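You operate a simulated robot arm through the tools that you are given. There is no shell and no other tool. Be economical: measure what you need, move in short steps, check, and stop when the job is done.

You run a simulated robot arm. Do the job below in one go: nothing can be reset, and whatever is moved stays where it is left.

JOB
Clamp the test box over the taped square and start the slab test.
Fine: set it down gently; both clamps over it and the vent shut before the start key; it shows RUN.

It is judged by the outcome, as a careful person would: the job done as asked, and still so three seconds after it is handed in. It fails if anything else is knocked over, pushed out of place, dropped, spilled or broken.

ROBOT AND FRAMES
A 7-joint arm with a two-finger parallel gripper, fixed in place. Base frame: the origin is at the foot of the arm, x ahead of it, y to its left, z up; the work surface is at about z = 620. Units: mm, rad, N and s.
With the tool pointing down near the work surface it reaches from about 100 to 640 mm from the base axis. Its first joint turns from -1.152 to 1.152 rad. Payload 1.57 kg.
Tool frame: the origin (TCP) lies between the finger pads and is the grasp point; the fingertips stand 30 mm ahead of it; z points along the fingers, y is the line along which they close. Largest opening 80 mm; finger width 17, thickness 12; the body of the gripper, 40 by 82 mm, starts 80 mm behind the TCP.
Orientation is told as [roll, pitch, yaw] about the base's x, y, z axes, in that order, counted from this pose: with the fingers straight down and closing along the base's y, the tool's x points along the base's -x, its y along +y and its z along -z.

CONTROLS
- The arm moves only by the tool play_rows. Its argument "rows" is a list that holds one entry, the list of rows, each a list of 6 numbers: the shift along the tool's x, y, z in units of 150 mm (1.0 is 150 mm), then the turn, a rotation vector about the tool's x, y, z in units of 90 degrees (1.0 is 90 degrees). In form: [[[x, y, z, ax, ay, az], ...]]. A call has 1 to 20 rows; each row is the pose to reach, as a shift and turn from the pose commanded when the call began, along the tool's axes at that moment. "hand" is the finger opening in cm, from 0 to 8, set as the call begins (left out, the last holds). A call with a number of a shift or a turn outside -1 to 1 is refused whole. Each row takes 0.2 s and may step no farther than 50 mm and 0.15 rad from the row before; otherwise, or with a gripper value out of range, the whole call is refused. Where a pose cannot be reached the arm comes as near as it can. A force on the tool above 40 N (or 10 N above the force at the start of the call, whichever is more), or a blocked arm, ends the call early, and 0.2 s more pass. The fingers move at their own pace (about 72 mm/s each) and stop on an object; they squeeze with about 27 N. The grip force told is the motor's: it shows also when the fingers shut on nothing. Time passes only in rows, and 0.2 s behind the last, so rows that repeat a pose let the fingers close. It gives the time, the measured TCP pose, the force on the tool (base axes), the opening and the grip force at its end, in the units of the frame above (readings bear some noise), with the torque about the TCP (base axes, N m) and any sound that the robot's microphone picked up, and new pictures: "show" is both (left out), scene, wrist or none.
- Cameras (640 x 400 px; columns grow to the right, rows downward): "scene" is fixed at [34, 410.1, 1423.2]; the picture's right is [-0.93, -0.37, 0.00], its down [-0.22, 0.55, -0.80] and it looks along [0.29, -0.75, -0.60] (base axes); focal length 333 px, centre (320, 200). "wrist" rides on the gripper at [72, -7, -122] in the tool frame; the picture's right is [0.09, 1.00, 0.00], its down [-0.84, 0.08, -0.54] and it looks along [-0.54, 0.05, 0.84] (tool axes); focal length 238 px, centre (320, 200). There is no depth. A picture from a camera that has moved, and an enlarged one, comes with that camera's place and axes in the base frame and with its lens. The place of the scene camera against the robot may be out by one fixed shift of up to 12 mm in any direction.
- zoom(camera, box): a new picture of the part [left, top, right, bottom] of that camera's present view, enlarged. No time passes.
- job_done(): hands the job in; it is judged then, once.

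Work in short steps. Places have to be worked out from the pictures, the camera data and where the tool is seen: move nearer, look again, correct. Check each grasp and each placing, and mend what went wrong. You have 120 turns and 200 pictures in all, those below and enlarged ones among them. Open the gripper and draw the arm clear of the work before you hand the job in, unless the task says otherwise; then end with one line.

The tools are called after "Call:" as name(argument=value, ...) on one line, values as JSON. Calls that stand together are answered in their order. play_rows: Moves the arm, as the interface text tells. Its arguments: {"type":"object","properties":{"rows":{"type":"array"},"hand":{"type":"number"},"show":{"type":"string","enum":["both","scene","wrist","none"]}},"required":["rows"]} The other tools are called the same way: zoom (camera, box) takes an enlarged picture of a part of a camera's view; job_done () hands the job in.

At the start:

```text
t: 0.0
eef_pos: [243.6, -293.0, 958.5]
tcp_rot: [0.0, 0.0, -0.001]
contact_force: [0.3, 0.4, -0.2]
wrist_torque: [-0.02, -0.04, 0.03]
finger_gap: 80.3
grip_force: 0.1
```

scene: 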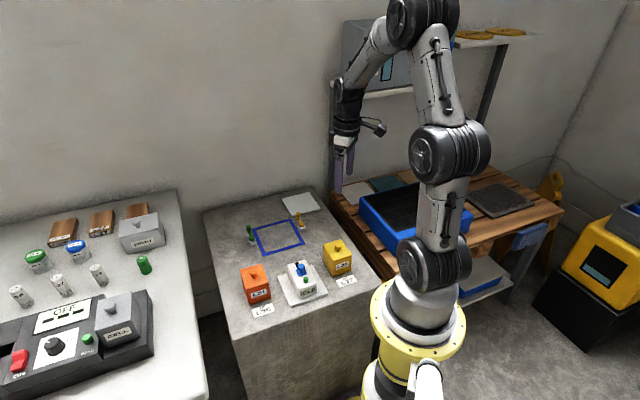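
wrist: 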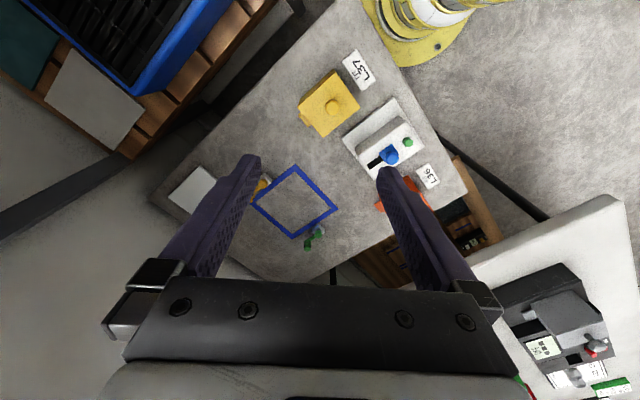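

The pedestal carries the taped square, two clamps (green, yellow/orange), boxes and a small panel. I zoom in to read the labels and make out the parts.

Call:
zoom(camera="scene", box=[200, 180, 380, 330])

Call:
zoom(camera="scene", box=[0, 190, 200, 400])

Call:
zoom(camera="wrist", box=[230, 40, 450, 260])

```text
2.67 times, centred on (290, 255) of scene
camera zoom: at [34.0, 410.1, 1423.2], right [-0.93, -0.37, 0.0], down [-0.22, 0.55, -0.8], along [0.29, -0.75, -0.6], focal length 888 px, centre (400, 53)
```

zoom: 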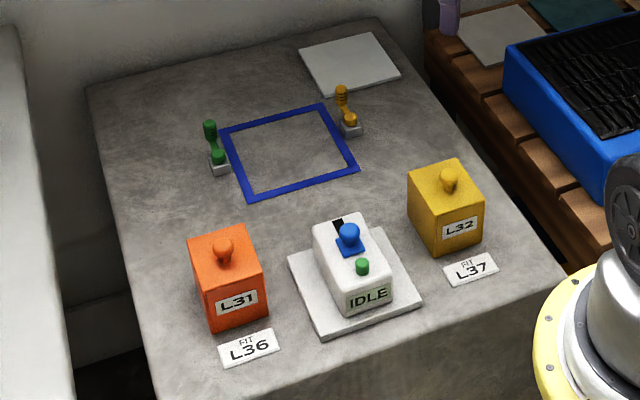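

```text
1.90 times, centred on (100, 295) of scene
camera zoom: at [34.0, 410.1, 1423.2], right [-0.93, -0.37, 0.0], down [-0.22, 0.55, -0.8], along [0.29, -0.75, -0.6], focal length 634 px, centre (739, 19)
```

zoom: 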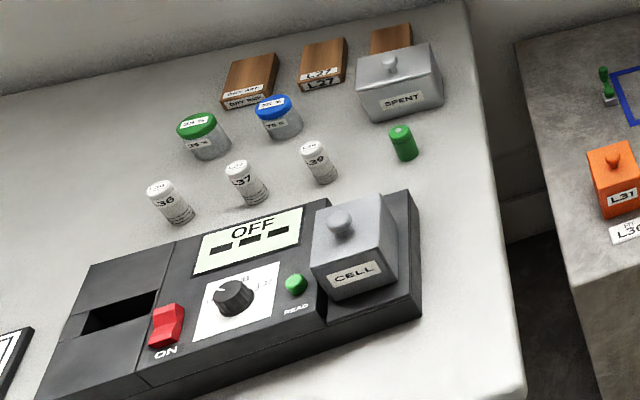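

```text
1.82 times, centred on (340, 150) of wrist
camera zoom: at [171.9, -300.0, 1081.0], right [-0.09, 1.0, 0.0], down [0.84, 0.08, 0.54], along [0.54, 0.05, -0.84], focal length 433 px, centre (284, 291)
```

zoom: 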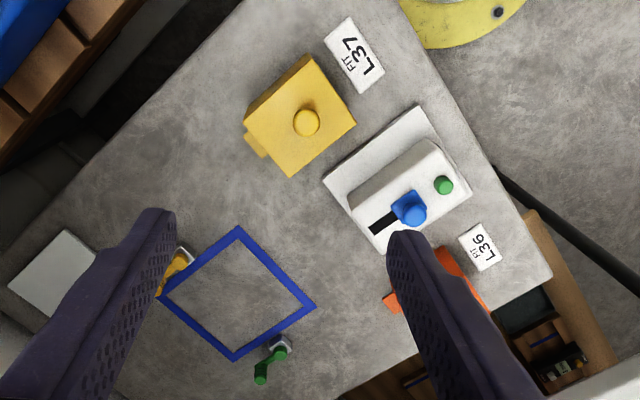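

The white box with the IDLE display, the blue slider and the green key is the test box, sitting at about (318,-163). The taped square is centred near (487,-331) and turned about 45°. I move closer to see the details.

Call:
play_rows(rows=[[[-0.05, 0.21, 0.15, 0, 0, 0], [-0.1, 0.43, 0.3, 0, 0, 0], [-0.15, 0.64, 0.45, 0, 0, 0], [-0.2, 0.86, 0.6, 0, 0, 0], [-0.2, 0.86, 0.6, 0, 0, 0]]], show="wrist")

```text
t: 1.2
eef_pos: [274.8, -161.3, 867.0]
tcp_rot: [-0.001, 0.0, -0.001]
contact_force: [0.6, -0.5, 0.3]
wrist_torque: [-0.01, 0.03, -0.01]
finger_gap: 80.1
grip_force: 0.0
camera wrist: at [202.2, -169.2, 989.3], right [-0.09, 1.0, 0.0], down [0.84, 0.08, 0.54], along [0.54, 0.05, -0.84], focal length 238 px, centre (320, 200)
```

wrist: 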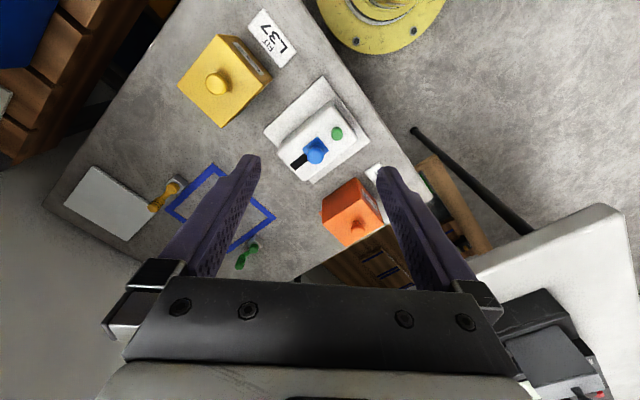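

Call:
zoom(camera="wrist", box=[240, 60, 400, 200])

Call:
zoom(camera="wrist", box=[130, 150, 290, 290])

Call:
zoom(camera="scene", box=[275, 250, 335, 310])

Call:
zoom(camera="scene", box=[240, 205, 320, 255])

```text
2.86 times, centred on (320, 130) of wrist
camera zoom: at [202.2, -169.2, 989.3], right [-0.09, 1.0, 0.0], down [0.84, 0.08, 0.54], along [0.54, 0.05, -0.84], focal length 681 px, centre (320, 400)
```

zoom: 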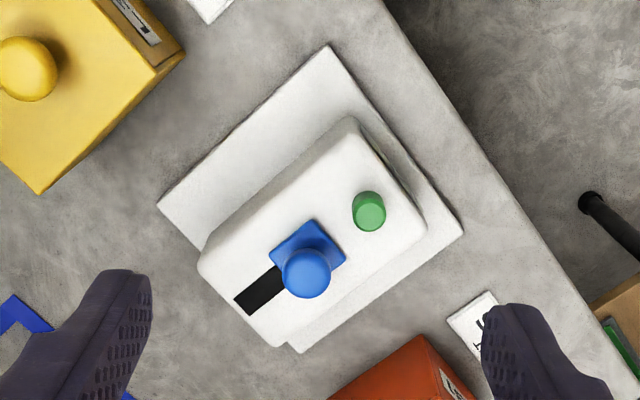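

```text
2.86 times, centred on (210, 220) of wrist
camera zoom: at [202.2, -169.2, 989.3], right [-0.09, 1.0, 0.0], down [0.84, 0.08, 0.54], along [0.54, 0.05, -0.84], focal length 681 px, centre (634, 143)
```

zoom: 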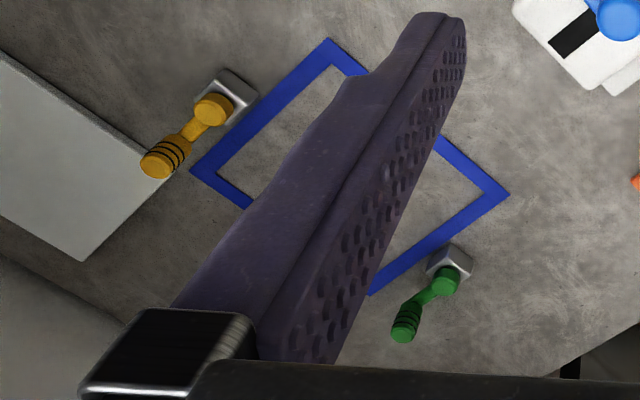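

```text
6.67 times, centred on (305, 280) of scene
camera zoom: at [34.0, 410.1, 1423.2], right [-0.93, -0.37, 0.0], down [-0.22, 0.55, -0.8], along [0.29, -0.75, -0.6], focal length 2220 px, centre (420, -333)
```

zoom: 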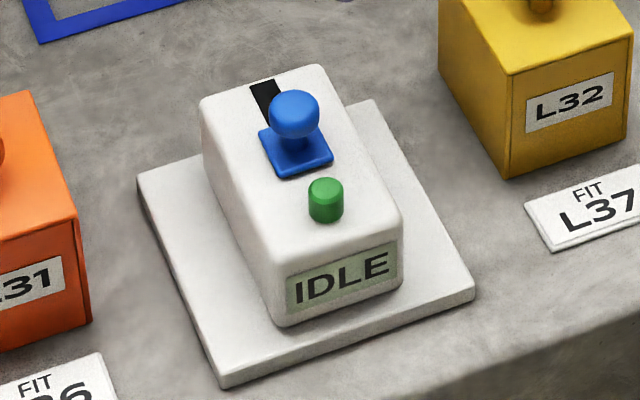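

```text
8.00 times, centred on (280, 230) of scene
camera zoom: at [34.0, 410.1, 1423.2], right [-0.93, -0.37, 0.0], down [-0.22, 0.55, -0.8], along [0.29, -0.75, -0.6], focal length 2664 px, centre (640, -40)
```

zoom: 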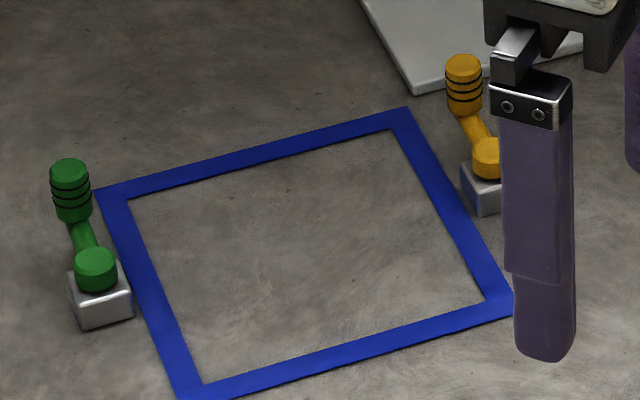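

Box centre works out at about (318,-164), with its edges at 45° and the body about 60 mm across its short side. Each clamp lever lies parallel to its edge of the square and would pivot about the vertical. I turn the tool 45° and go down part way above the box.

Call:
play_rows(rows=[[[-0.05, 0, 0.1, 0, 0, 0.08], [-0.1, 0, 0.2, 0, 0, 0.16], [-0.15, 0, 0.3, 0, 0, 0.25], [-0.2, -0.01, 0.4, 0, 0, 0.33], [-0.25, -0.015, 0.5, 0, 0, 0.42], [-0.288, -0.018, 0.6, 0, 0, 0.5], [-0.288, -0.018, 0.713, 0, 0, 0.5], [-0.288, -0.018, 0.713, 0, 0, 0.5]]], hand=8)

```text
t: 3.0
eef_pos: [318.4, -164.3, 760.8]
tcp_rot: [0.0, 0.0, -0.785]
contact_force: [0.0, -0.2, 0.6]
wrist_torque: [-0.01, 0.03, 0.01]
finger_gap: 80.1
grip_force: 0.0
camera wrist: at [262.0, -119.3, 883.7], right [0.64, 0.77, 0.0], down [0.65, -0.54, 0.54], along [0.42, -0.35, -0.84], focal length 238 px, centre (320, 200)
```

scene: 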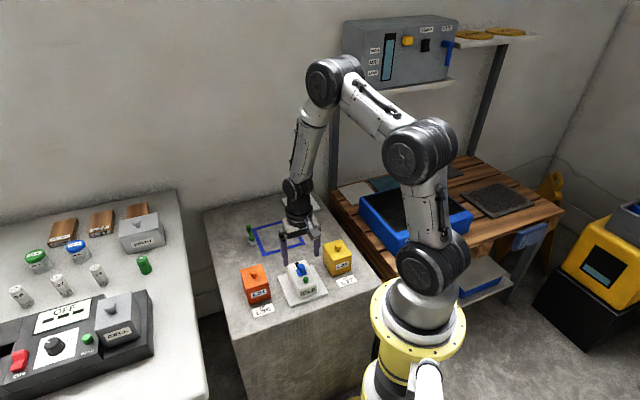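
wrist: 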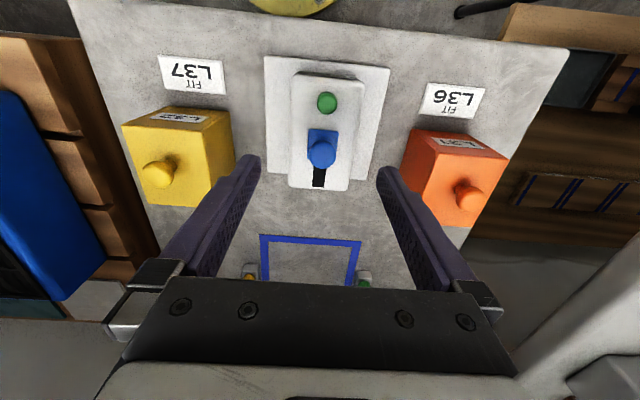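

The tool lines up with the box. I go down until the fingertips are near the box's top and check the clearance on both sides.

Call:
play_rows(rows=[[[0, 0, 0.15, 0, 0, 0], [0, 0, 0.28, 0, 0, 0], [0, 0, 0.37, 0, 0, 0], [0, 0, 0.37, 0, 0, 0]]])

Call:
zoom(camera="scene", box=[250, 220, 350, 310])

```text
t: 4.0
eef_pos: [317.4, -166.5, 705.0]
tcp_rot: [0.001, 0.001, -0.785]
contact_force: [0.2, 1.0, -0.7]
wrist_torque: [0.02, 0.01, 0.01]
finger_gap: 80.0
grip_force: 0.1
camera wrist: at [261.5, -120.3, 828.0], right [0.64, 0.77, 0.0], down [0.65, -0.54, 0.54], along [0.42, -0.35, -0.84], focal length 238 px, centre (320, 200)
```

scene: 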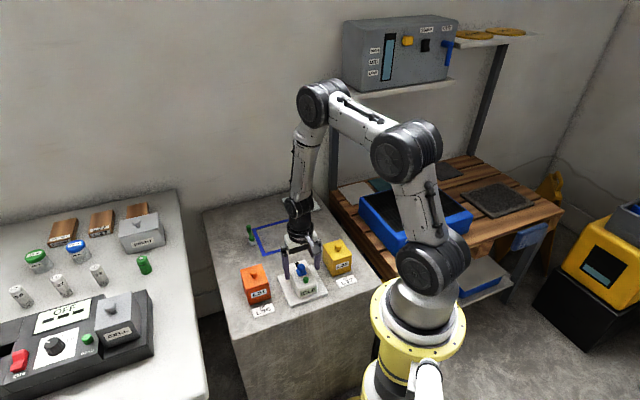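
wrist: 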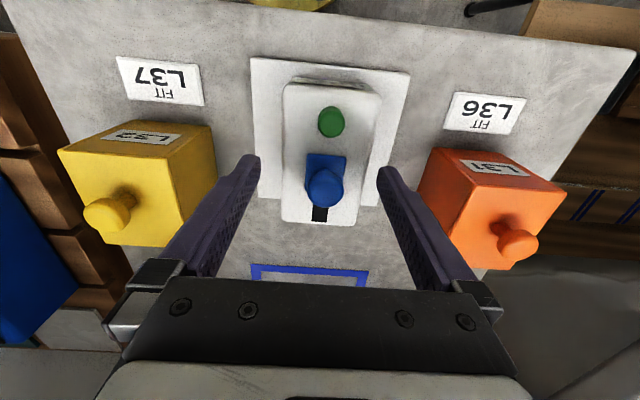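

```text
4.44 times, centred on (300, 265) of scene
camera zoom: at [34.0, 410.1, 1423.2], right [-0.93, -0.37, 0.0], down [-0.22, 0.55, -0.8], along [0.29, -0.75, -0.6], focal length 1480 px, centre (409, -89)
```

zoom: 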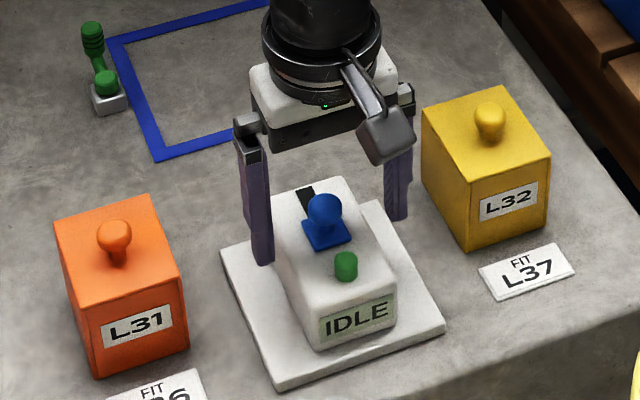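

The body sits about 4 mm to the tool's +y side. I shift by that much, lower to grasp height with the tips just above the flange, then close.

Call:
play_rows(rows=[[[0, 0.025, 0.08, 0, 0, 0], [0, 0.025, 0.16, 0, 0, 0], [0, 0.025, 0.21, 0, 0, 0], [0, 0.025, 0.235, 0, 0, 0], [0, 0.025, 0.235, 0, 0, 0]]])

Call:
zoom(camera="scene", box=[270, 240, 340, 310])

```text
t: 5.2
eef_pos: [318.3, -163.3, 672.0]
tcp_rot: [0.001, -0.001, -0.787]
contact_force: [0.3, -0.1, -0.4]
wrist_torque: [0.02, 0.0, -0.01]
finger_gap: 80.2
grip_force: 0.1
camera wrist: at [263.1, -117.5, 794.0], right [0.64, 0.77, 0.0], down [0.65, -0.54, 0.54], along [0.42, -0.35, -0.84], focal length 238 px, centre (320, 200)
```

scene: 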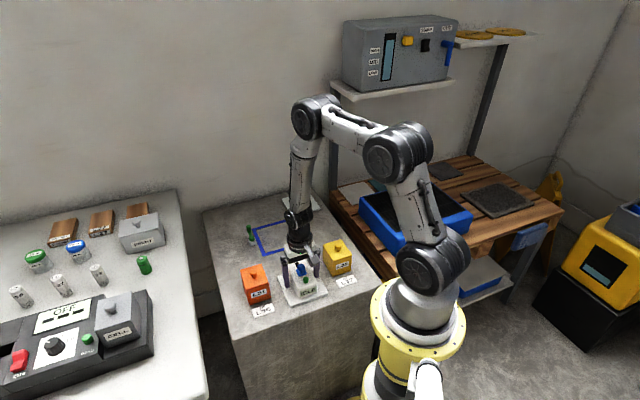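
wrist: 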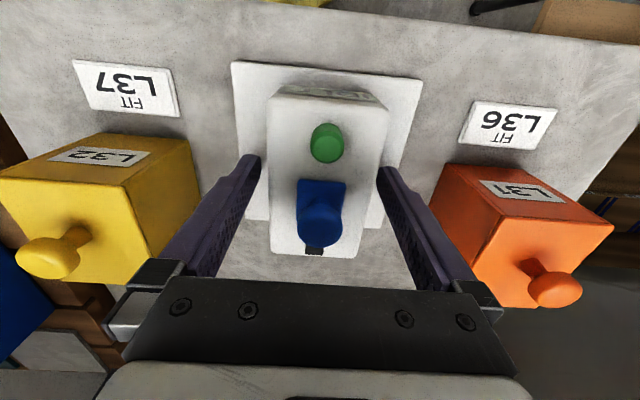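

```text
5.71 times, centred on (305, 275) of scene
camera zoom: at [34.0, 410.1, 1423.2], right [-0.93, -0.37, 0.0], down [-0.22, 0.55, -0.8], along [0.29, -0.75, -0.6], focal length 1903 px, centre (406, -229)
```

zoom: 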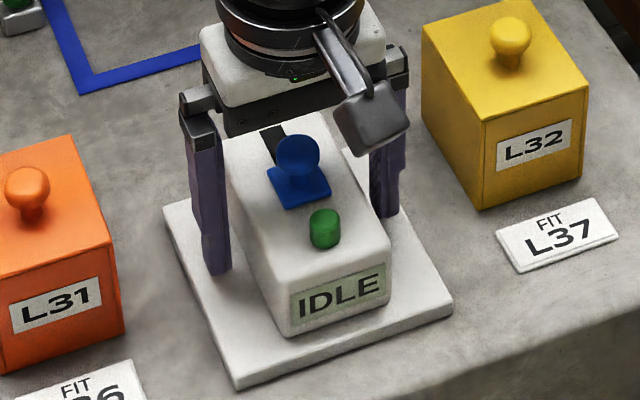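

The fingers straddle the body evenly with the tips above the flange. I close on it.

Call:
play_rows(rows=[[[0, 0, 0, 0, 0, 0], [0, 0, 0, 0, 0, 0], [0, 0, 0, 0, 0, 0], [0, 0, 0, 0, 0, 0]]], hand=0, show="wrist")

```text
t: 6.2
eef_pos: [319.0, -162.3, 672.1]
tcp_rot: [-0.001, 0.0, -0.786]
contact_force: [0.0, -0.3, 0.0]
wrist_torque: [-0.02, -0.13, 0.01]
finger_gap: 59.6
grip_force: 26.9
camera wrist: at [263.1, -117.5, 794.1], right [0.64, 0.77, 0.0], down [0.65, -0.54, 0.54], along [0.42, -0.35, -0.84], focal length 238 px, centre (320, 200)
```

wrist: 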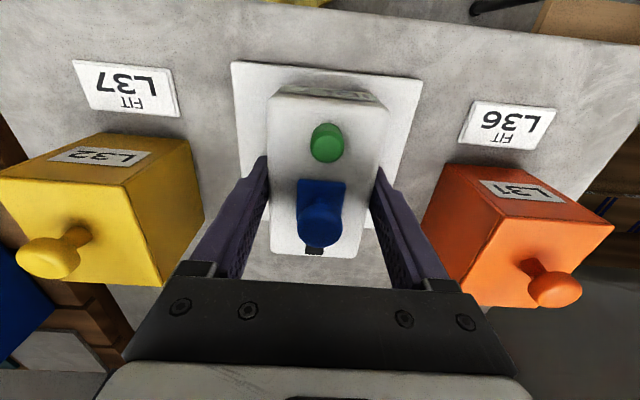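

Firm grip at 59.6 mm. I lift 60 mm and check that the box hangs level.

Call:
play_rows(rows=[[[0, 0, -0.05, 0, 0, 0], [0, 0, -0.15, 0, 0, 0], [0, 0, -0.28, 0, 0, 0], [0, 0, -0.4, 0, 0, 0], [0, 0, -0.4, 0, 0, 0]]])

Call:
zoom(camera="scene", box=[230, 190, 350, 310])

```text
t: 7.4
eef_pos: [319.2, -163.9, 732.5]
tcp_rot: [-0.001, 0.002, -0.785]
contact_force: [0.1, -0.3, -4.9]
wrist_torque: [0.0, 0.0, 0.01]
finger_gap: 20.8
grip_force: 26.5
camera wrist: at [263.3, -118.0, 854.6], right [0.64, 0.77, 0.0], down [0.65, -0.54, 0.54], along [0.42, -0.35, -0.84], focal length 238 px, centre (320, 200)
```

scene: 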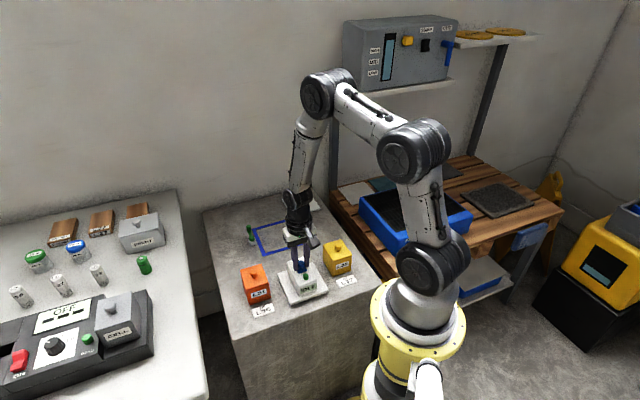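
wrist: 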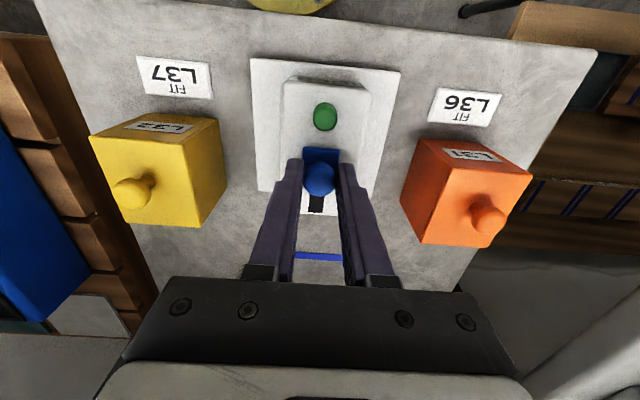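

```text
3.33 times, centred on (290, 250) of scene
camera zoom: at [34.1, 410.1, 1423.2], right [-0.93, -0.37, 0.0], down [-0.22, 0.55, -0.8], along [0.29, -0.75, -0.6], focal length 1110 px, centre (420, 33)
```

zoom: 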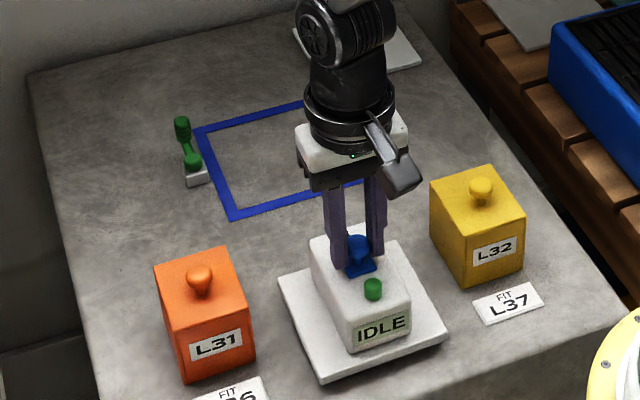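

The gap fell to 20.8 mm, so the fingers slipped up off the body and are now holding the blue knob, with about 5 N hanging. I look closely to see whether the box is off the slab.

Call:
zoom(camera="scene", box=[270, 230, 340, 310])

Call:
zoom(camera="wrist", box=[230, 40, 420, 230])

```text
5.00 times, centred on (305, 270) of scene
camera zoom: at [34.1, 410.1, 1423.2], right [-0.93, -0.37, 0.0], down [-0.22, 0.55, -0.8], along [0.29, -0.75, -0.6], focal length 1665 px, centre (395, -150)
```

zoom: 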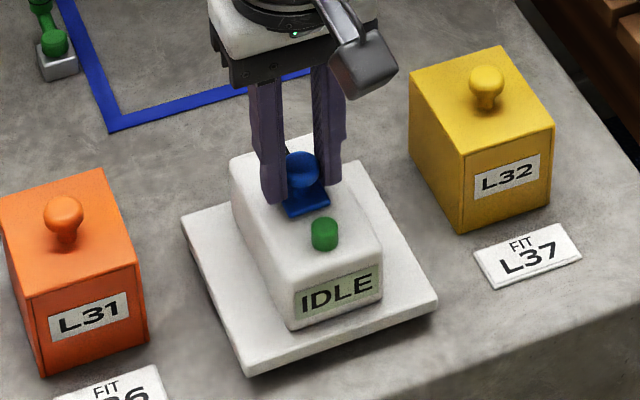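

```text
2.11 times, centred on (325, 135) of wrist
camera zoom: at [263.3, -118.0, 854.6], right [0.64, 0.77, 0.0], down [0.65, -0.54, 0.54], along [0.42, -0.35, -0.84], focal length 502 px, centre (310, 337)
```

zoom: 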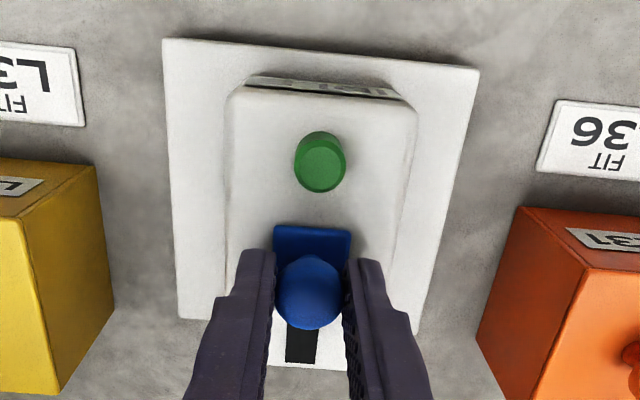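

Comparing flange corners, the box hangs about 12 mm up from the knob; the body's sides are tapered, so the first grip slid off. I lower it gently back down before gripping again.

Call:
play_rows(rows=[[[0, 0, 0.02, 0, 0, 0], [0, 0, 0.04, 0, 0, 0], [0, 0, 0.055, 0, 0, 0], [0, 0, 0.065, 0, 0, 0], [0, 0, 0.072, 0, 0, 0], [0, 0, 0.078, 0, 0, 0]]], show="scene")

Call:
zoom(camera="scene", box=[270, 230, 340, 310])

```text
t: 8.8
eef_pos: [320.3, -163.9, 718.5]
tcp_rot: [-0.002, 0.0, -0.784]
contact_force: [0.1, -0.6, -3.8]
wrist_torque: [-0.01, -0.05, 0.04]
finger_gap: 20.9
grip_force: 27.0
```

scene: 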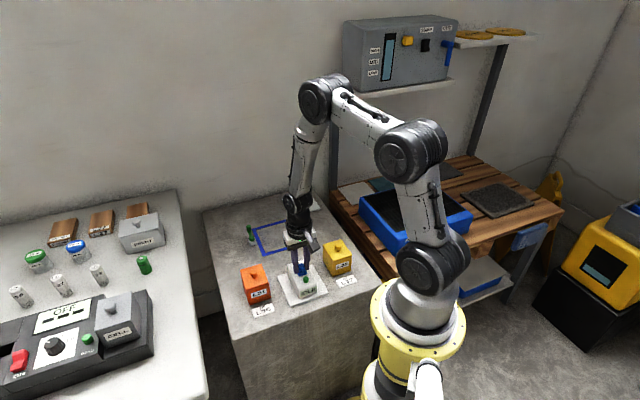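

```text
5.00 times, centred on (305, 270) of scene
camera zoom: at [34.1, 410.1, 1423.2], right [-0.93, -0.37, 0.0], down [-0.22, 0.55, -0.8], along [0.29, -0.75, -0.6], focal length 1665 px, centre (395, -150)
```

zoom: 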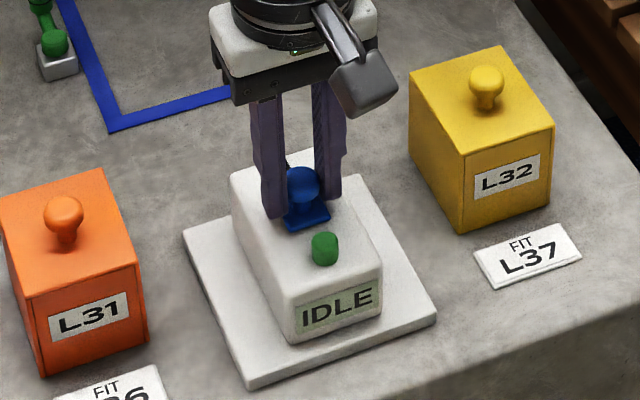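

Nearly down, since the force is dropping. Another 2 mm in fine steps.

Call:
play_rows(rows=[[[0, 0, 0.005, 0, 0, 0], [0, 0, 0.01, 0, 0, 0], [0, 0, 0.013, 0, 0, 0]]], show="none")

```text
t: 9.6
eef_pos: [320.4, -165.2, 717.2]
tcp_rot: [0.002, -0.005, -0.785]
contact_force: [-6.2, -6.6, 19.1]
wrist_torque: [-0.21, 0.08, -0.02]
finger_gap: 20.9
grip_force: 26.7
```

It rests on the slab. I open partly, staying around the knob, and look at the knob and body heights.

Call:
play_rows(rows=[[[0, 0, -0.013, 0, 0, 0], [0, 0, -0.013, 0, 0, 0], [0, 0, -0.013, 0, 0, 0]]], hand=4.5)

Call:
zoom(camera="scene", box=[280, 240, 330, 300])

Call:
zoom(camera="wrist", box=[240, 50, 400, 230])

```text
t: 10.4
eef_pos: [318.3, -165.0, 719.9]
tcp_rot: [0.0, 0.001, -0.785]
contact_force: [0.3, -0.5, -0.6]
wrist_torque: [0.01, 0.01, -0.02]
finger_gap: 44.9
grip_force: 0.1
camera wrist: at [263.8, -118.1, 841.4], right [0.64, 0.77, 0.0], down [0.65, -0.54, 0.54], along [0.42, -0.35, -0.84], focal length 238 px, centre (320, 200)
```

scene: 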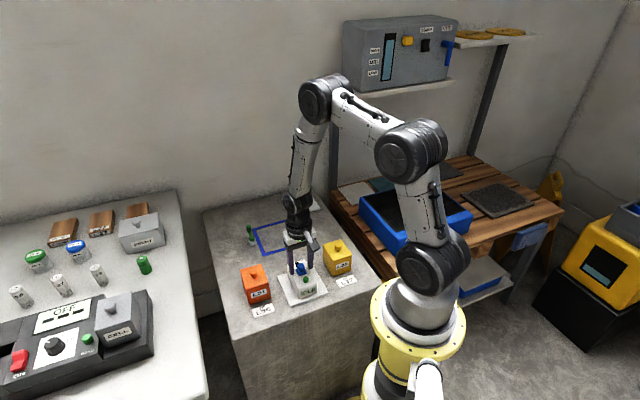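
wrist: 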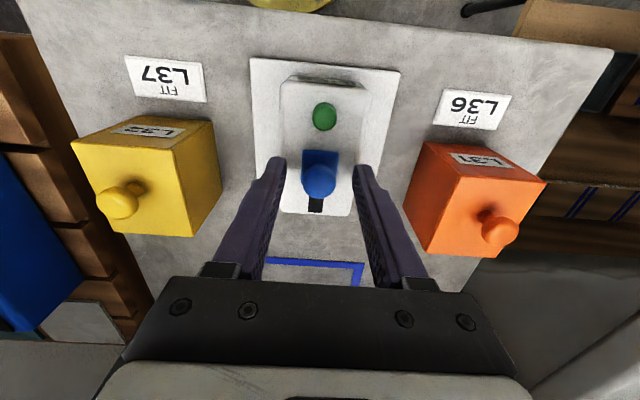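

```text
6.67 times, centred on (305, 270) of scene
camera zoom: at [34.0, 410.1, 1423.2], right [-0.93, -0.37, 0.0], down [-0.22, 0.55, -0.8], along [0.29, -0.75, -0.6], focal length 2220 px, centre (420, -267)
```

zoom: 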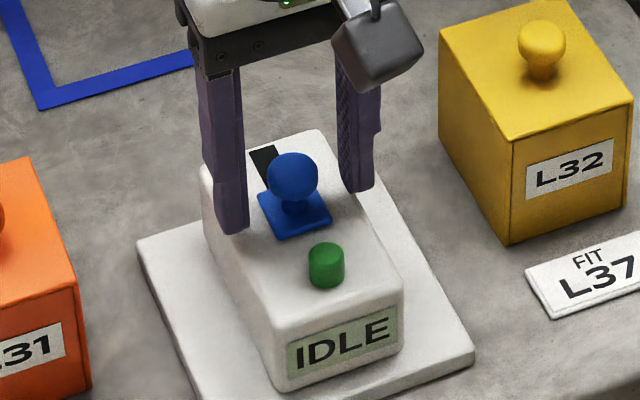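

```text
2.22 times, centred on (320, 140) of wrist
camera zoom: at [263.8, -118.1, 841.4], right [0.64, 0.77, 0.0], down [0.65, -0.54, 0.54], along [0.42, -0.35, -0.84], focal length 530 px, centre (320, 333)
```

zoom: 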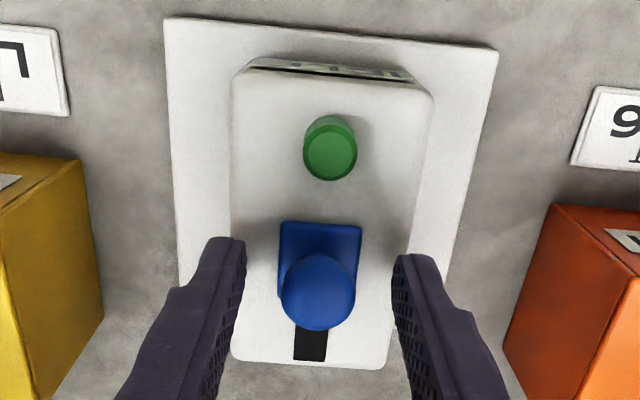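

Body top is about z 668 and the 21 mm ball knob is centred near z 701, right under the tool. It holds the box well, so I go 11 mm deeper and take the ball well inside the pads.

Call:
play_rows(rows=[[[0.01, 0, 0.03, 0, 0, 0], [0.02, 0, 0.055, 0, 0, 0], [0.02, 0, 0.073, 0, 0, 0], [0.02, 0, 0.073, 0, 0, 0]]], show="none")

Call:
play_rows(rows=[[[0, 0, 0, 0, 0, 0], [0, 0, 0, 0, 0, 0], [0, 0, 0, 0, 0, 0], [0, 0, 0, 0, 0, 0]]], hand=0)

Call:
zoom(camera="wrist", box=[240, 50, 400, 230])

```text
t: 11.4
eef_pos: [318.3, -162.0, 709.6]
tcp_rot: [-0.002, 0.0, -0.786]
contact_force: [-7.4, 5.4, 32.9]
wrist_torque: [0.09, 0.36, -0.03]
finger_gap: 44.8
grip_force: 0.0
```

```text
t: 12.4
eef_pos: [319.3, -162.6, 709.9]
tcp_rot: [0.001, -0.009, -0.783]
contact_force: [10.5, 8.4, 27.3]
wrist_torque: [-0.11, -0.46, 0.12]
finger_gap: 25.3
grip_force: 27.8
camera wrist: at [263.3, -116.6, 831.7], right [0.64, 0.77, 0.0], down [0.64, -0.53, 0.55], along [0.42, -0.35, -0.84], focal length 238 px, centre (320, 200)
```

scene: 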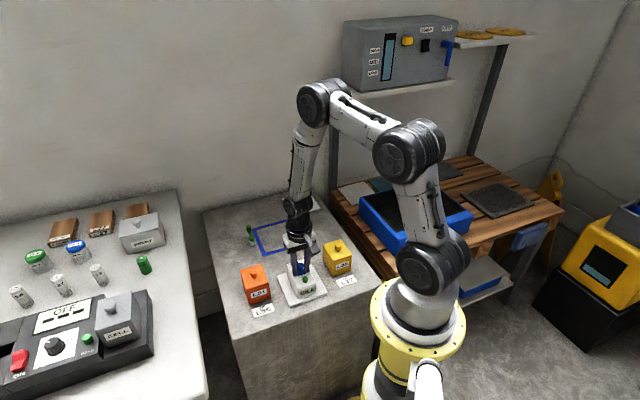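
wrist: 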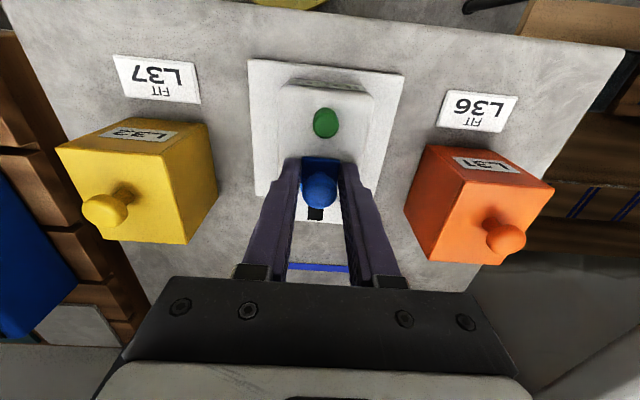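

```text
2.22 times, centred on (320, 140) of wrist
camera zoom: at [263.3, -116.6, 831.7], right [0.64, 0.77, 0.0], down [0.64, -0.53, 0.55], along [0.42, -0.35, -0.84], focal length 530 px, centre (320, 333)
```

zoom: 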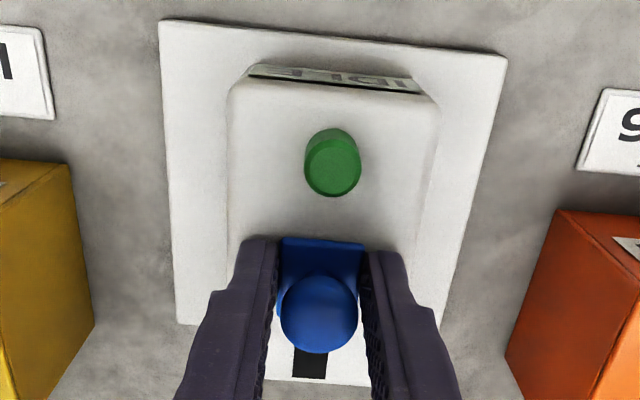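

The tips met the box top (so it is at about 680) and the fingers closed on the slider plate. I release, rise 5–6 mm and close on the ball itself.

Call:
play_rows(rows=[[[0, 0, -0.01, 0, 0, 0], [0, 0, -0.03, 0, 0, 0], [0, 0, -0.045, 0, 0, 0], [0, 0, -0.045, 0, 0, 0]]], hand=4.5, show="none")

Call:
play_rows(rows=[[[0, 0, 0, 0, 0, 0], [0, 0, 0, 0, 0, 0], [0, 0, 0, 0, 0, 0], [0, 0, 0, 0, 0, 0]]], hand=0, show="wrist")

```text
t: 13.4
eef_pos: [317.0, -161.6, 714.8]
tcp_rot: [-0.001, 0.002, -0.786]
contact_force: [-0.1, 0.4, 0.1]
wrist_torque: [-0.01, 0.0, -0.03]
finger_gap: 44.9
grip_force: 0.0
```

```text
t: 14.4
eef_pos: [318.4, -162.4, 715.7]
tcp_rot: [0.001, 0.001, -0.785]
contact_force: [-0.9, 0.1, 3.8]
wrist_torque: [0.04, 0.03, -0.04]
finger_gap: 20.9
grip_force: 27.3
camera wrist: at [261.9, -115.9, 837.9], right [0.64, 0.77, 0.0], down [0.65, -0.54, 0.54], along [0.42, -0.35, -0.84], focal length 238 px, centre (320, 200)
```

wrist: 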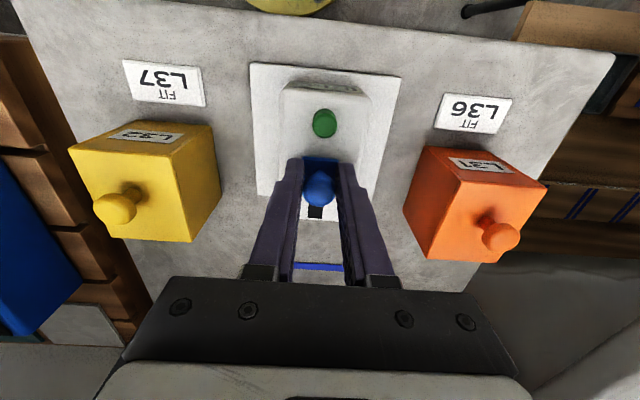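

The ball is held at 20.9 mm. I lift gently by 45 mm and check that the box comes with it.

Call:
play_rows(rows=[[[0, 0, -0.03, 0, 0, 0], [0, 0, -0.08, 0, 0, 0], [0, 0, -0.14, 0, 0, 0], [0, 0, -0.22, 0, 0, 0], [0, 0, -0.3, 0, 0, 0], [0, 0, -0.3, 0, 0, 0]]])

Call:
zoom(camera="scene", box=[230, 190, 350, 310])

```text
t: 15.8
eef_pos: [317.1, -160.7, 760.9]
tcp_rot: [0.0, 0.0, -0.785]
contact_force: [0.9, 0.2, -4.7]
wrist_torque: [0.0, 0.02, -0.01]
finger_gap: 20.6
grip_force: 27.4
camera wrist: at [261.6, -116.0, 882.2], right [0.64, 0.77, 0.0], down [0.65, -0.54, 0.54], along [0.42, -0.35, -0.84], focal length 238 px, centre (320, 200)
```

scene: 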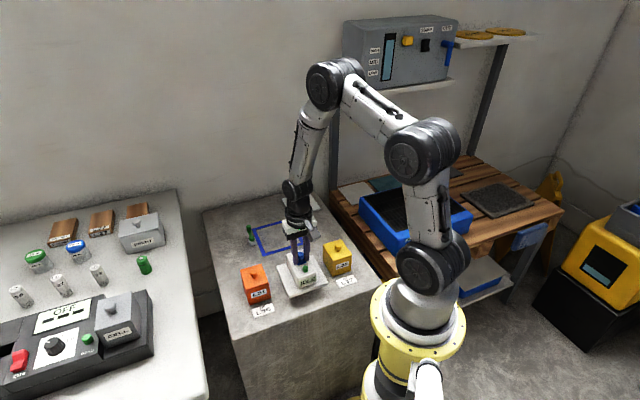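
wrist: 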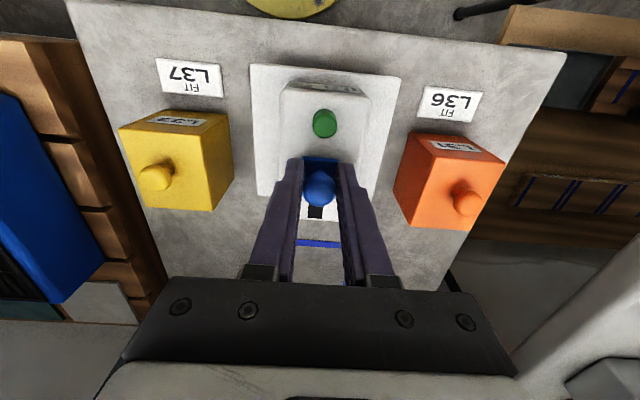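

```text
3.33 times, centred on (290, 250) of scene
camera zoom: at [34.1, 410.1, 1423.2], right [-0.93, -0.37, 0.0], down [-0.22, 0.55, -0.8], along [0.29, -0.75, -0.6], focal length 1110 px, centre (420, 33)
```

zoom: 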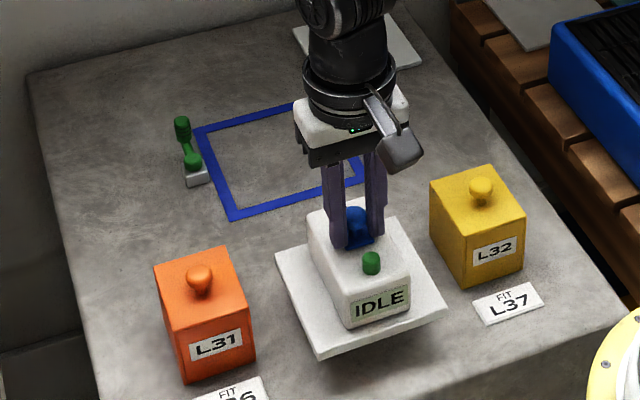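

The box hangs level with about 5 N. I raise it a little more and carry it straight along the tool's -x towards the square, stopping half way.

Call:
play_rows(rows=[[[0, 0, -0.1, 0, 0, 0], [-0.05, 0, -0.18, 0, 0, 0], [-0.15, 0, -0.2, 0, 0, 0], [-0.3, 0, -0.2, 0, 0, 0], [-0.45, 0, -0.2, 0, 0, 0], [-0.6, 0, -0.2, 0, 0, 0], [-0.72, 0, -0.2, 0, 0, 0], [-0.8, 0, -0.2, 0, 0, 0], [-0.8, 0, -0.2, 0, 0, 0]]])

```text
t: 17.8
eef_pos: [402.9, -247.2, 788.0]
tcp_rot: [0.001, 0.0, -0.785]
contact_force: [0.7, -0.7, -4.5]
wrist_torque: [-0.01, 0.0, -0.02]
finger_gap: 20.8
grip_force: 27.2
camera wrist: at [346.8, -201.1, 912.0], right [0.64, 0.77, 0.0], down [0.65, -0.54, 0.54], along [0.42, -0.35, -0.84], focal length 238 px, centre (320, 200)
```

scene: 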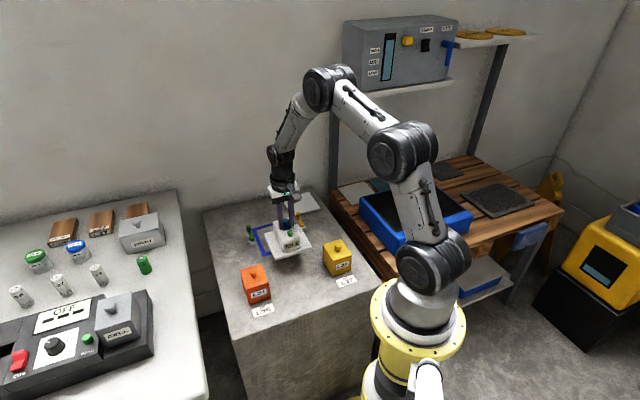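
wrist: 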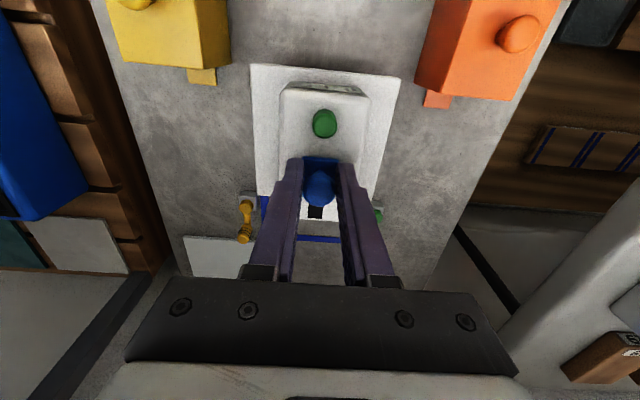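

Still level. I carry on over the square, staying high.

Call:
play_rows(rows=[[[-0.1, 0, 0, 0, 0, 0], [-0.25, 0, 0, 0, 0, 0], [-0.4, 0, 0, 0, 0, 0], [-0.55, 0, 0, 0, 0, 0], [-0.68, 0, 0, 0, 0, 0], [-0.784, -0.005, 0, 0, 0, 0], [-0.784, -0.005, 0, 0, 0, 0], [-0.784, -0.005, 0, 0, 0, 0]]])

Call:
zoom(camera="scene", box=[220, 180, 340, 280])

```text
t: 19.6
eef_pos: [484.9, -331.5, 789.1]
tcp_rot: [0.0, 0.0, -0.786]
contact_force: [0.1, -0.4, -5.0]
wrist_torque: [0.04, 0.02, 0.02]
finger_gap: 20.8
grip_force: 27.1
camera wrist: at [429.5, -285.6, 911.9], right [0.64, 0.77, 0.0], down [0.65, -0.54, 0.54], along [0.42, -0.35, -0.84], focal length 238 px, centre (320, 200)
```

scene: 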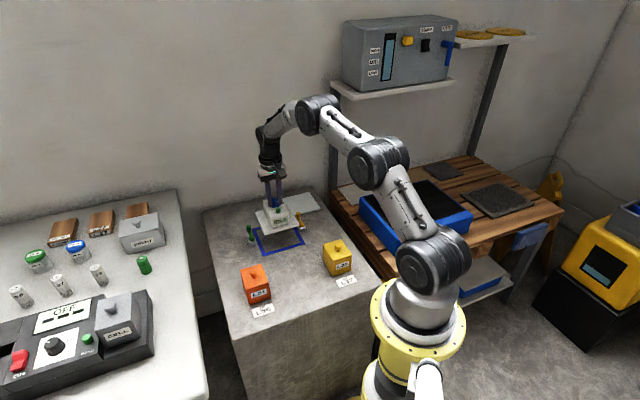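
wrist: 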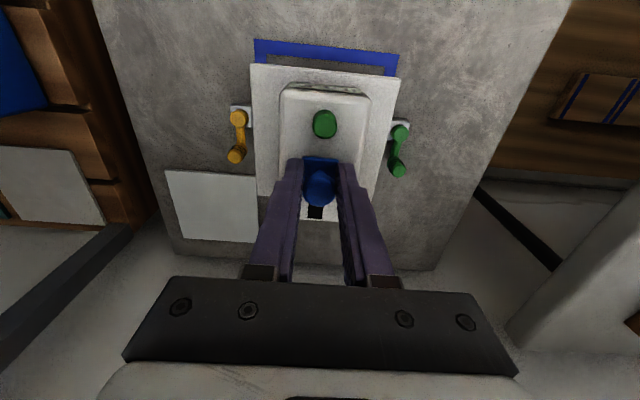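

```text
4.00 times, centred on (280, 230) of scene
camera zoom: at [34.1, 410.0, 1423.2], right [-0.93, -0.37, 0.0], down [-0.22, 0.55, -0.8], along [0.29, -0.75, -0.6], focal length 1332 px, centre (480, 80)
```

zoom: 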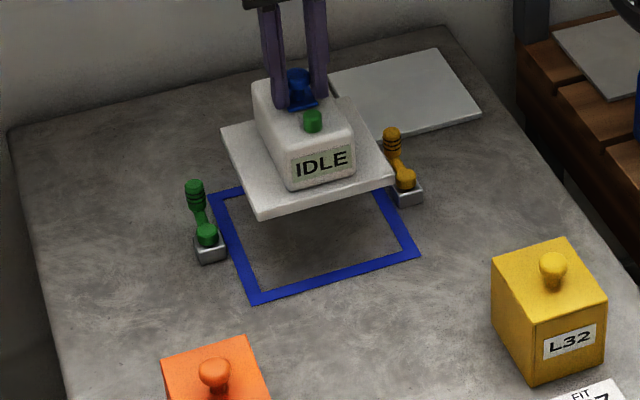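

Laterally it is centred on the tape. I lower to about 20 mm above the slab and check again.

Call:
play_rows(rows=[[[0, 0, 0.08, 0, 0, 0], [0, 0, 0.18, 0, 0, 0], [0, 0, 0.28, 0, 0, 0], [0, 0, 0.34, 0, 0, 0], [0, 0, 0.37, 0, 0, 0], [0, 0, 0.37, 0, 0, 0]]])

Call:
zoom(camera="scene", box=[230, 195, 320, 260])

Call:
zoom(camera="wrist", box=[210, 10, 430, 250])

```text
t: 21.0
eef_pos: [485.5, -329.8, 734.5]
tcp_rot: [0.0, 0.0, -0.785]
contact_force: [0.7, -0.6, -5.0]
wrist_torque: [0.04, -0.02, 0.01]
finger_gap: 20.9
grip_force: 26.1
camera wrist: at [429.2, -284.1, 856.6], right [0.64, 0.77, 0.0], down [0.65, -0.54, 0.54], along [0.42, -0.35, -0.84], focal length 238 px, centre (320, 200)
```

scene: 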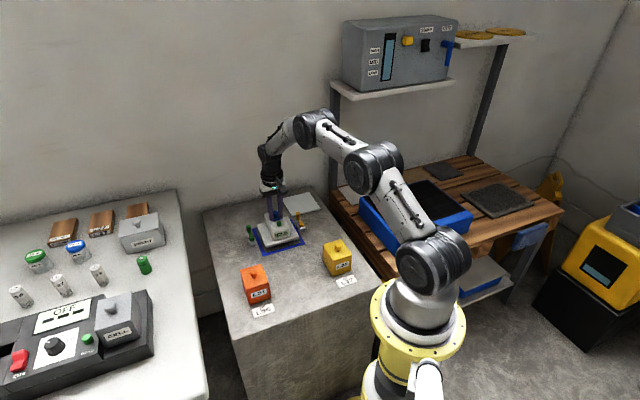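
wrist: 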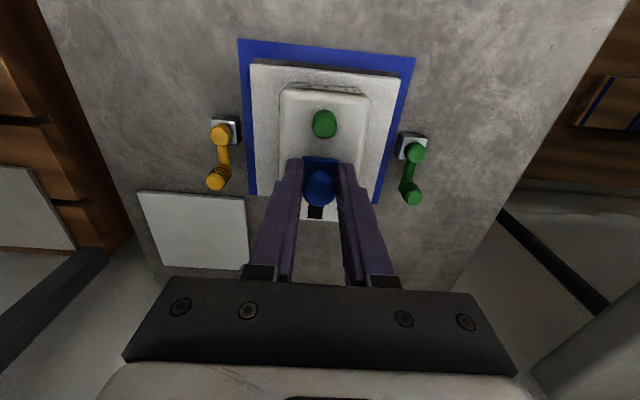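

```text
6.15 times, centred on (275, 228) of scene
camera zoom: at [34.1, 410.1, 1423.2], right [-0.93, -0.37, 0.0], down [-0.22, 0.55, -0.8], along [0.29, -0.75, -0.6], focal length 2050 px, centre (597, 31)
```

zoom: 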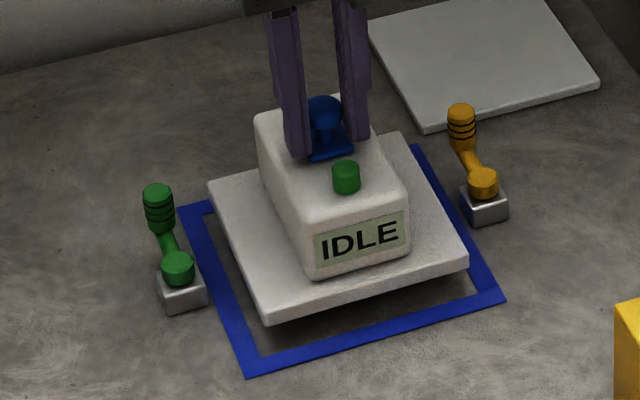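

```text
1.67 times, centred on (320, 130) of wrist
camera zoom: at [429.2, -284.1, 856.6], right [0.64, 0.77, 0.0], down [0.65, -0.54, 0.54], along [0.42, -0.35, -0.84], focal length 397 px, centre (320, 317)
```

zoom: 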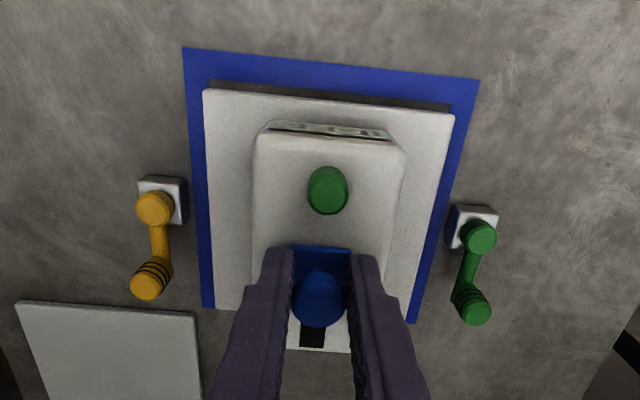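

It sits inside the tape. I lower the last 18 mm slowly.

Call:
play_rows(rows=[[[0, 0, 0.03, 0, 0, 0], [0, 0, 0.06, 0, 0, 0], [0, 0, 0.085, 0, 0, 0], [0, 0, 0.1, 0, 0, 0], [0, 0, 0.11, 0, 0, 0], [0, 0, 0.117, 0, 0, 0], [0, 0, 0.122, 0, 0, 0]]], show="none")

```text
t: 22.6
eef_pos: [484.3, -330.7, 716.7]
tcp_rot: [0.001, 0.001, -0.785]
contact_force: [0.3, 0.6, -5.2]
wrist_torque: [-0.01, -0.01, -0.03]
finger_gap: 20.9
grip_force: 26.6
```

Call:
play_rows(rows=[[[0, 0, 0.005, 0, 0, 0], [0, 0, 0.01, 0, 0, 0], [0, 0, 0.015, 0, 0, 0]]], show="none")

```text
t: 23.4
eef_pos: [485.2, -330.0, 716.5]
tcp_rot: [-0.001, -0.002, -0.785]
contact_force: [-2.0, -2.4, 4.9]
wrist_torque: [0.35, 0.48, 0.08]
finger_gap: 20.7
grip_force: 26.8
```

It is down (contact force has flipped to +5 N). I release the knob and rise clear.

Call:
play_rows(rows=[[[0, 0, -0.01, 0, 0, 0], [0, 0, -0.01, 0, 0, 0], [0, 0, -0.01, 0, 0, 0], [0, 0, -0.15, 0, 0, 0], [0, 0, -0.35, 0, 0, 0], [0, 0, -0.55, 0, 0, 0], [0, 0, -0.55, 0, 0, 0]]], hand=4.5)

Call:
zoom(camera="scene", box=[230, 195, 320, 260])

Call:
zoom(camera="wrist", box=[210, 10, 430, 250])

```text
t: 25.0
eef_pos: [485.6, -330.1, 796.5]
tcp_rot: [0.0, 0.0, -0.786]
contact_force: [1.5, 0.3, 0.1]
wrist_torque: [0.03, 0.01, 0.04]
finger_gap: 45.0
grip_force: 0.0
camera wrist: at [428.8, -283.4, 920.0], right [0.64, 0.77, 0.0], down [0.65, -0.54, 0.54], along [0.42, -0.35, -0.84], focal length 238 px, centre (320, 200)
```

scene: 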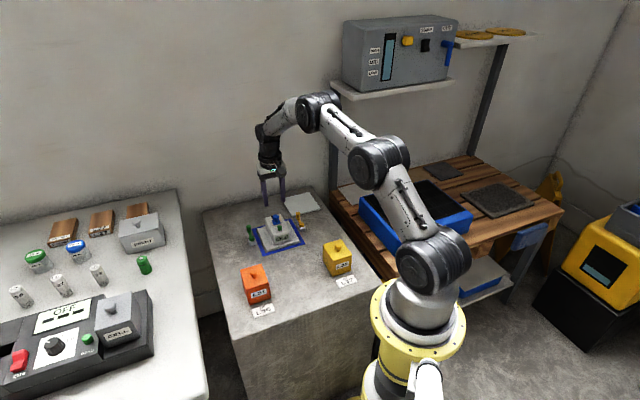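
wrist: 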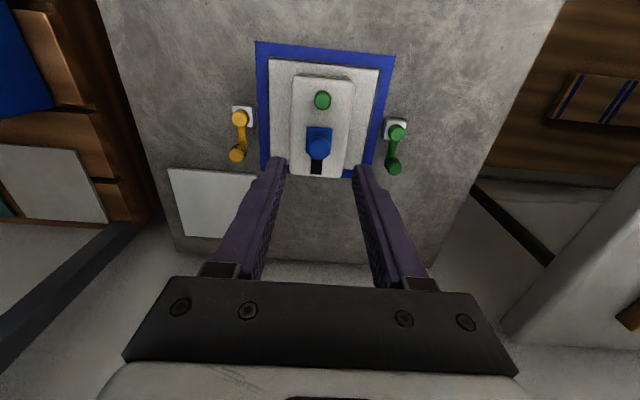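

```text
6.15 times, centred on (275, 228) of scene
camera zoom: at [34.0, 410.1, 1423.2], right [-0.93, -0.37, 0.0], down [-0.22, 0.55, -0.8], along [0.29, -0.75, -0.6], focal length 2050 px, centre (597, 31)
```

zoom: 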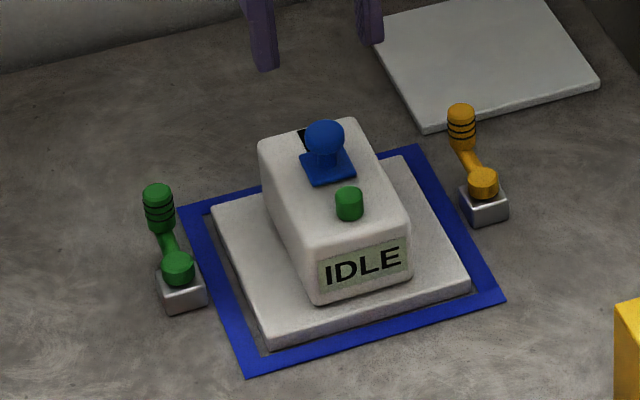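

```text
1.67 times, centred on (320, 130) of wrist
camera zoom: at [428.8, -283.4, 920.0], right [0.64, 0.77, 0.0], down [0.65, -0.54, 0.54], along [0.42, -0.35, -0.84], focal length 397 px, centre (320, 317)
```

zoom: 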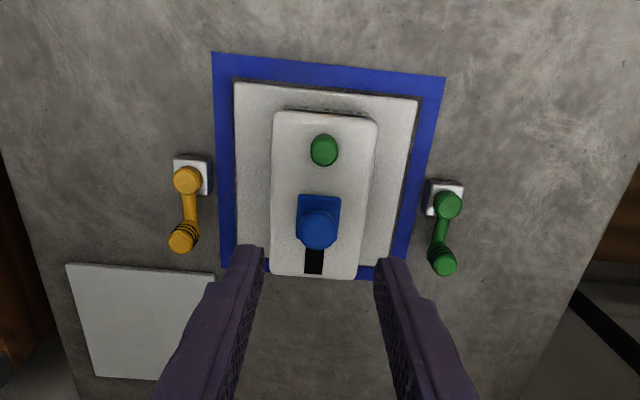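

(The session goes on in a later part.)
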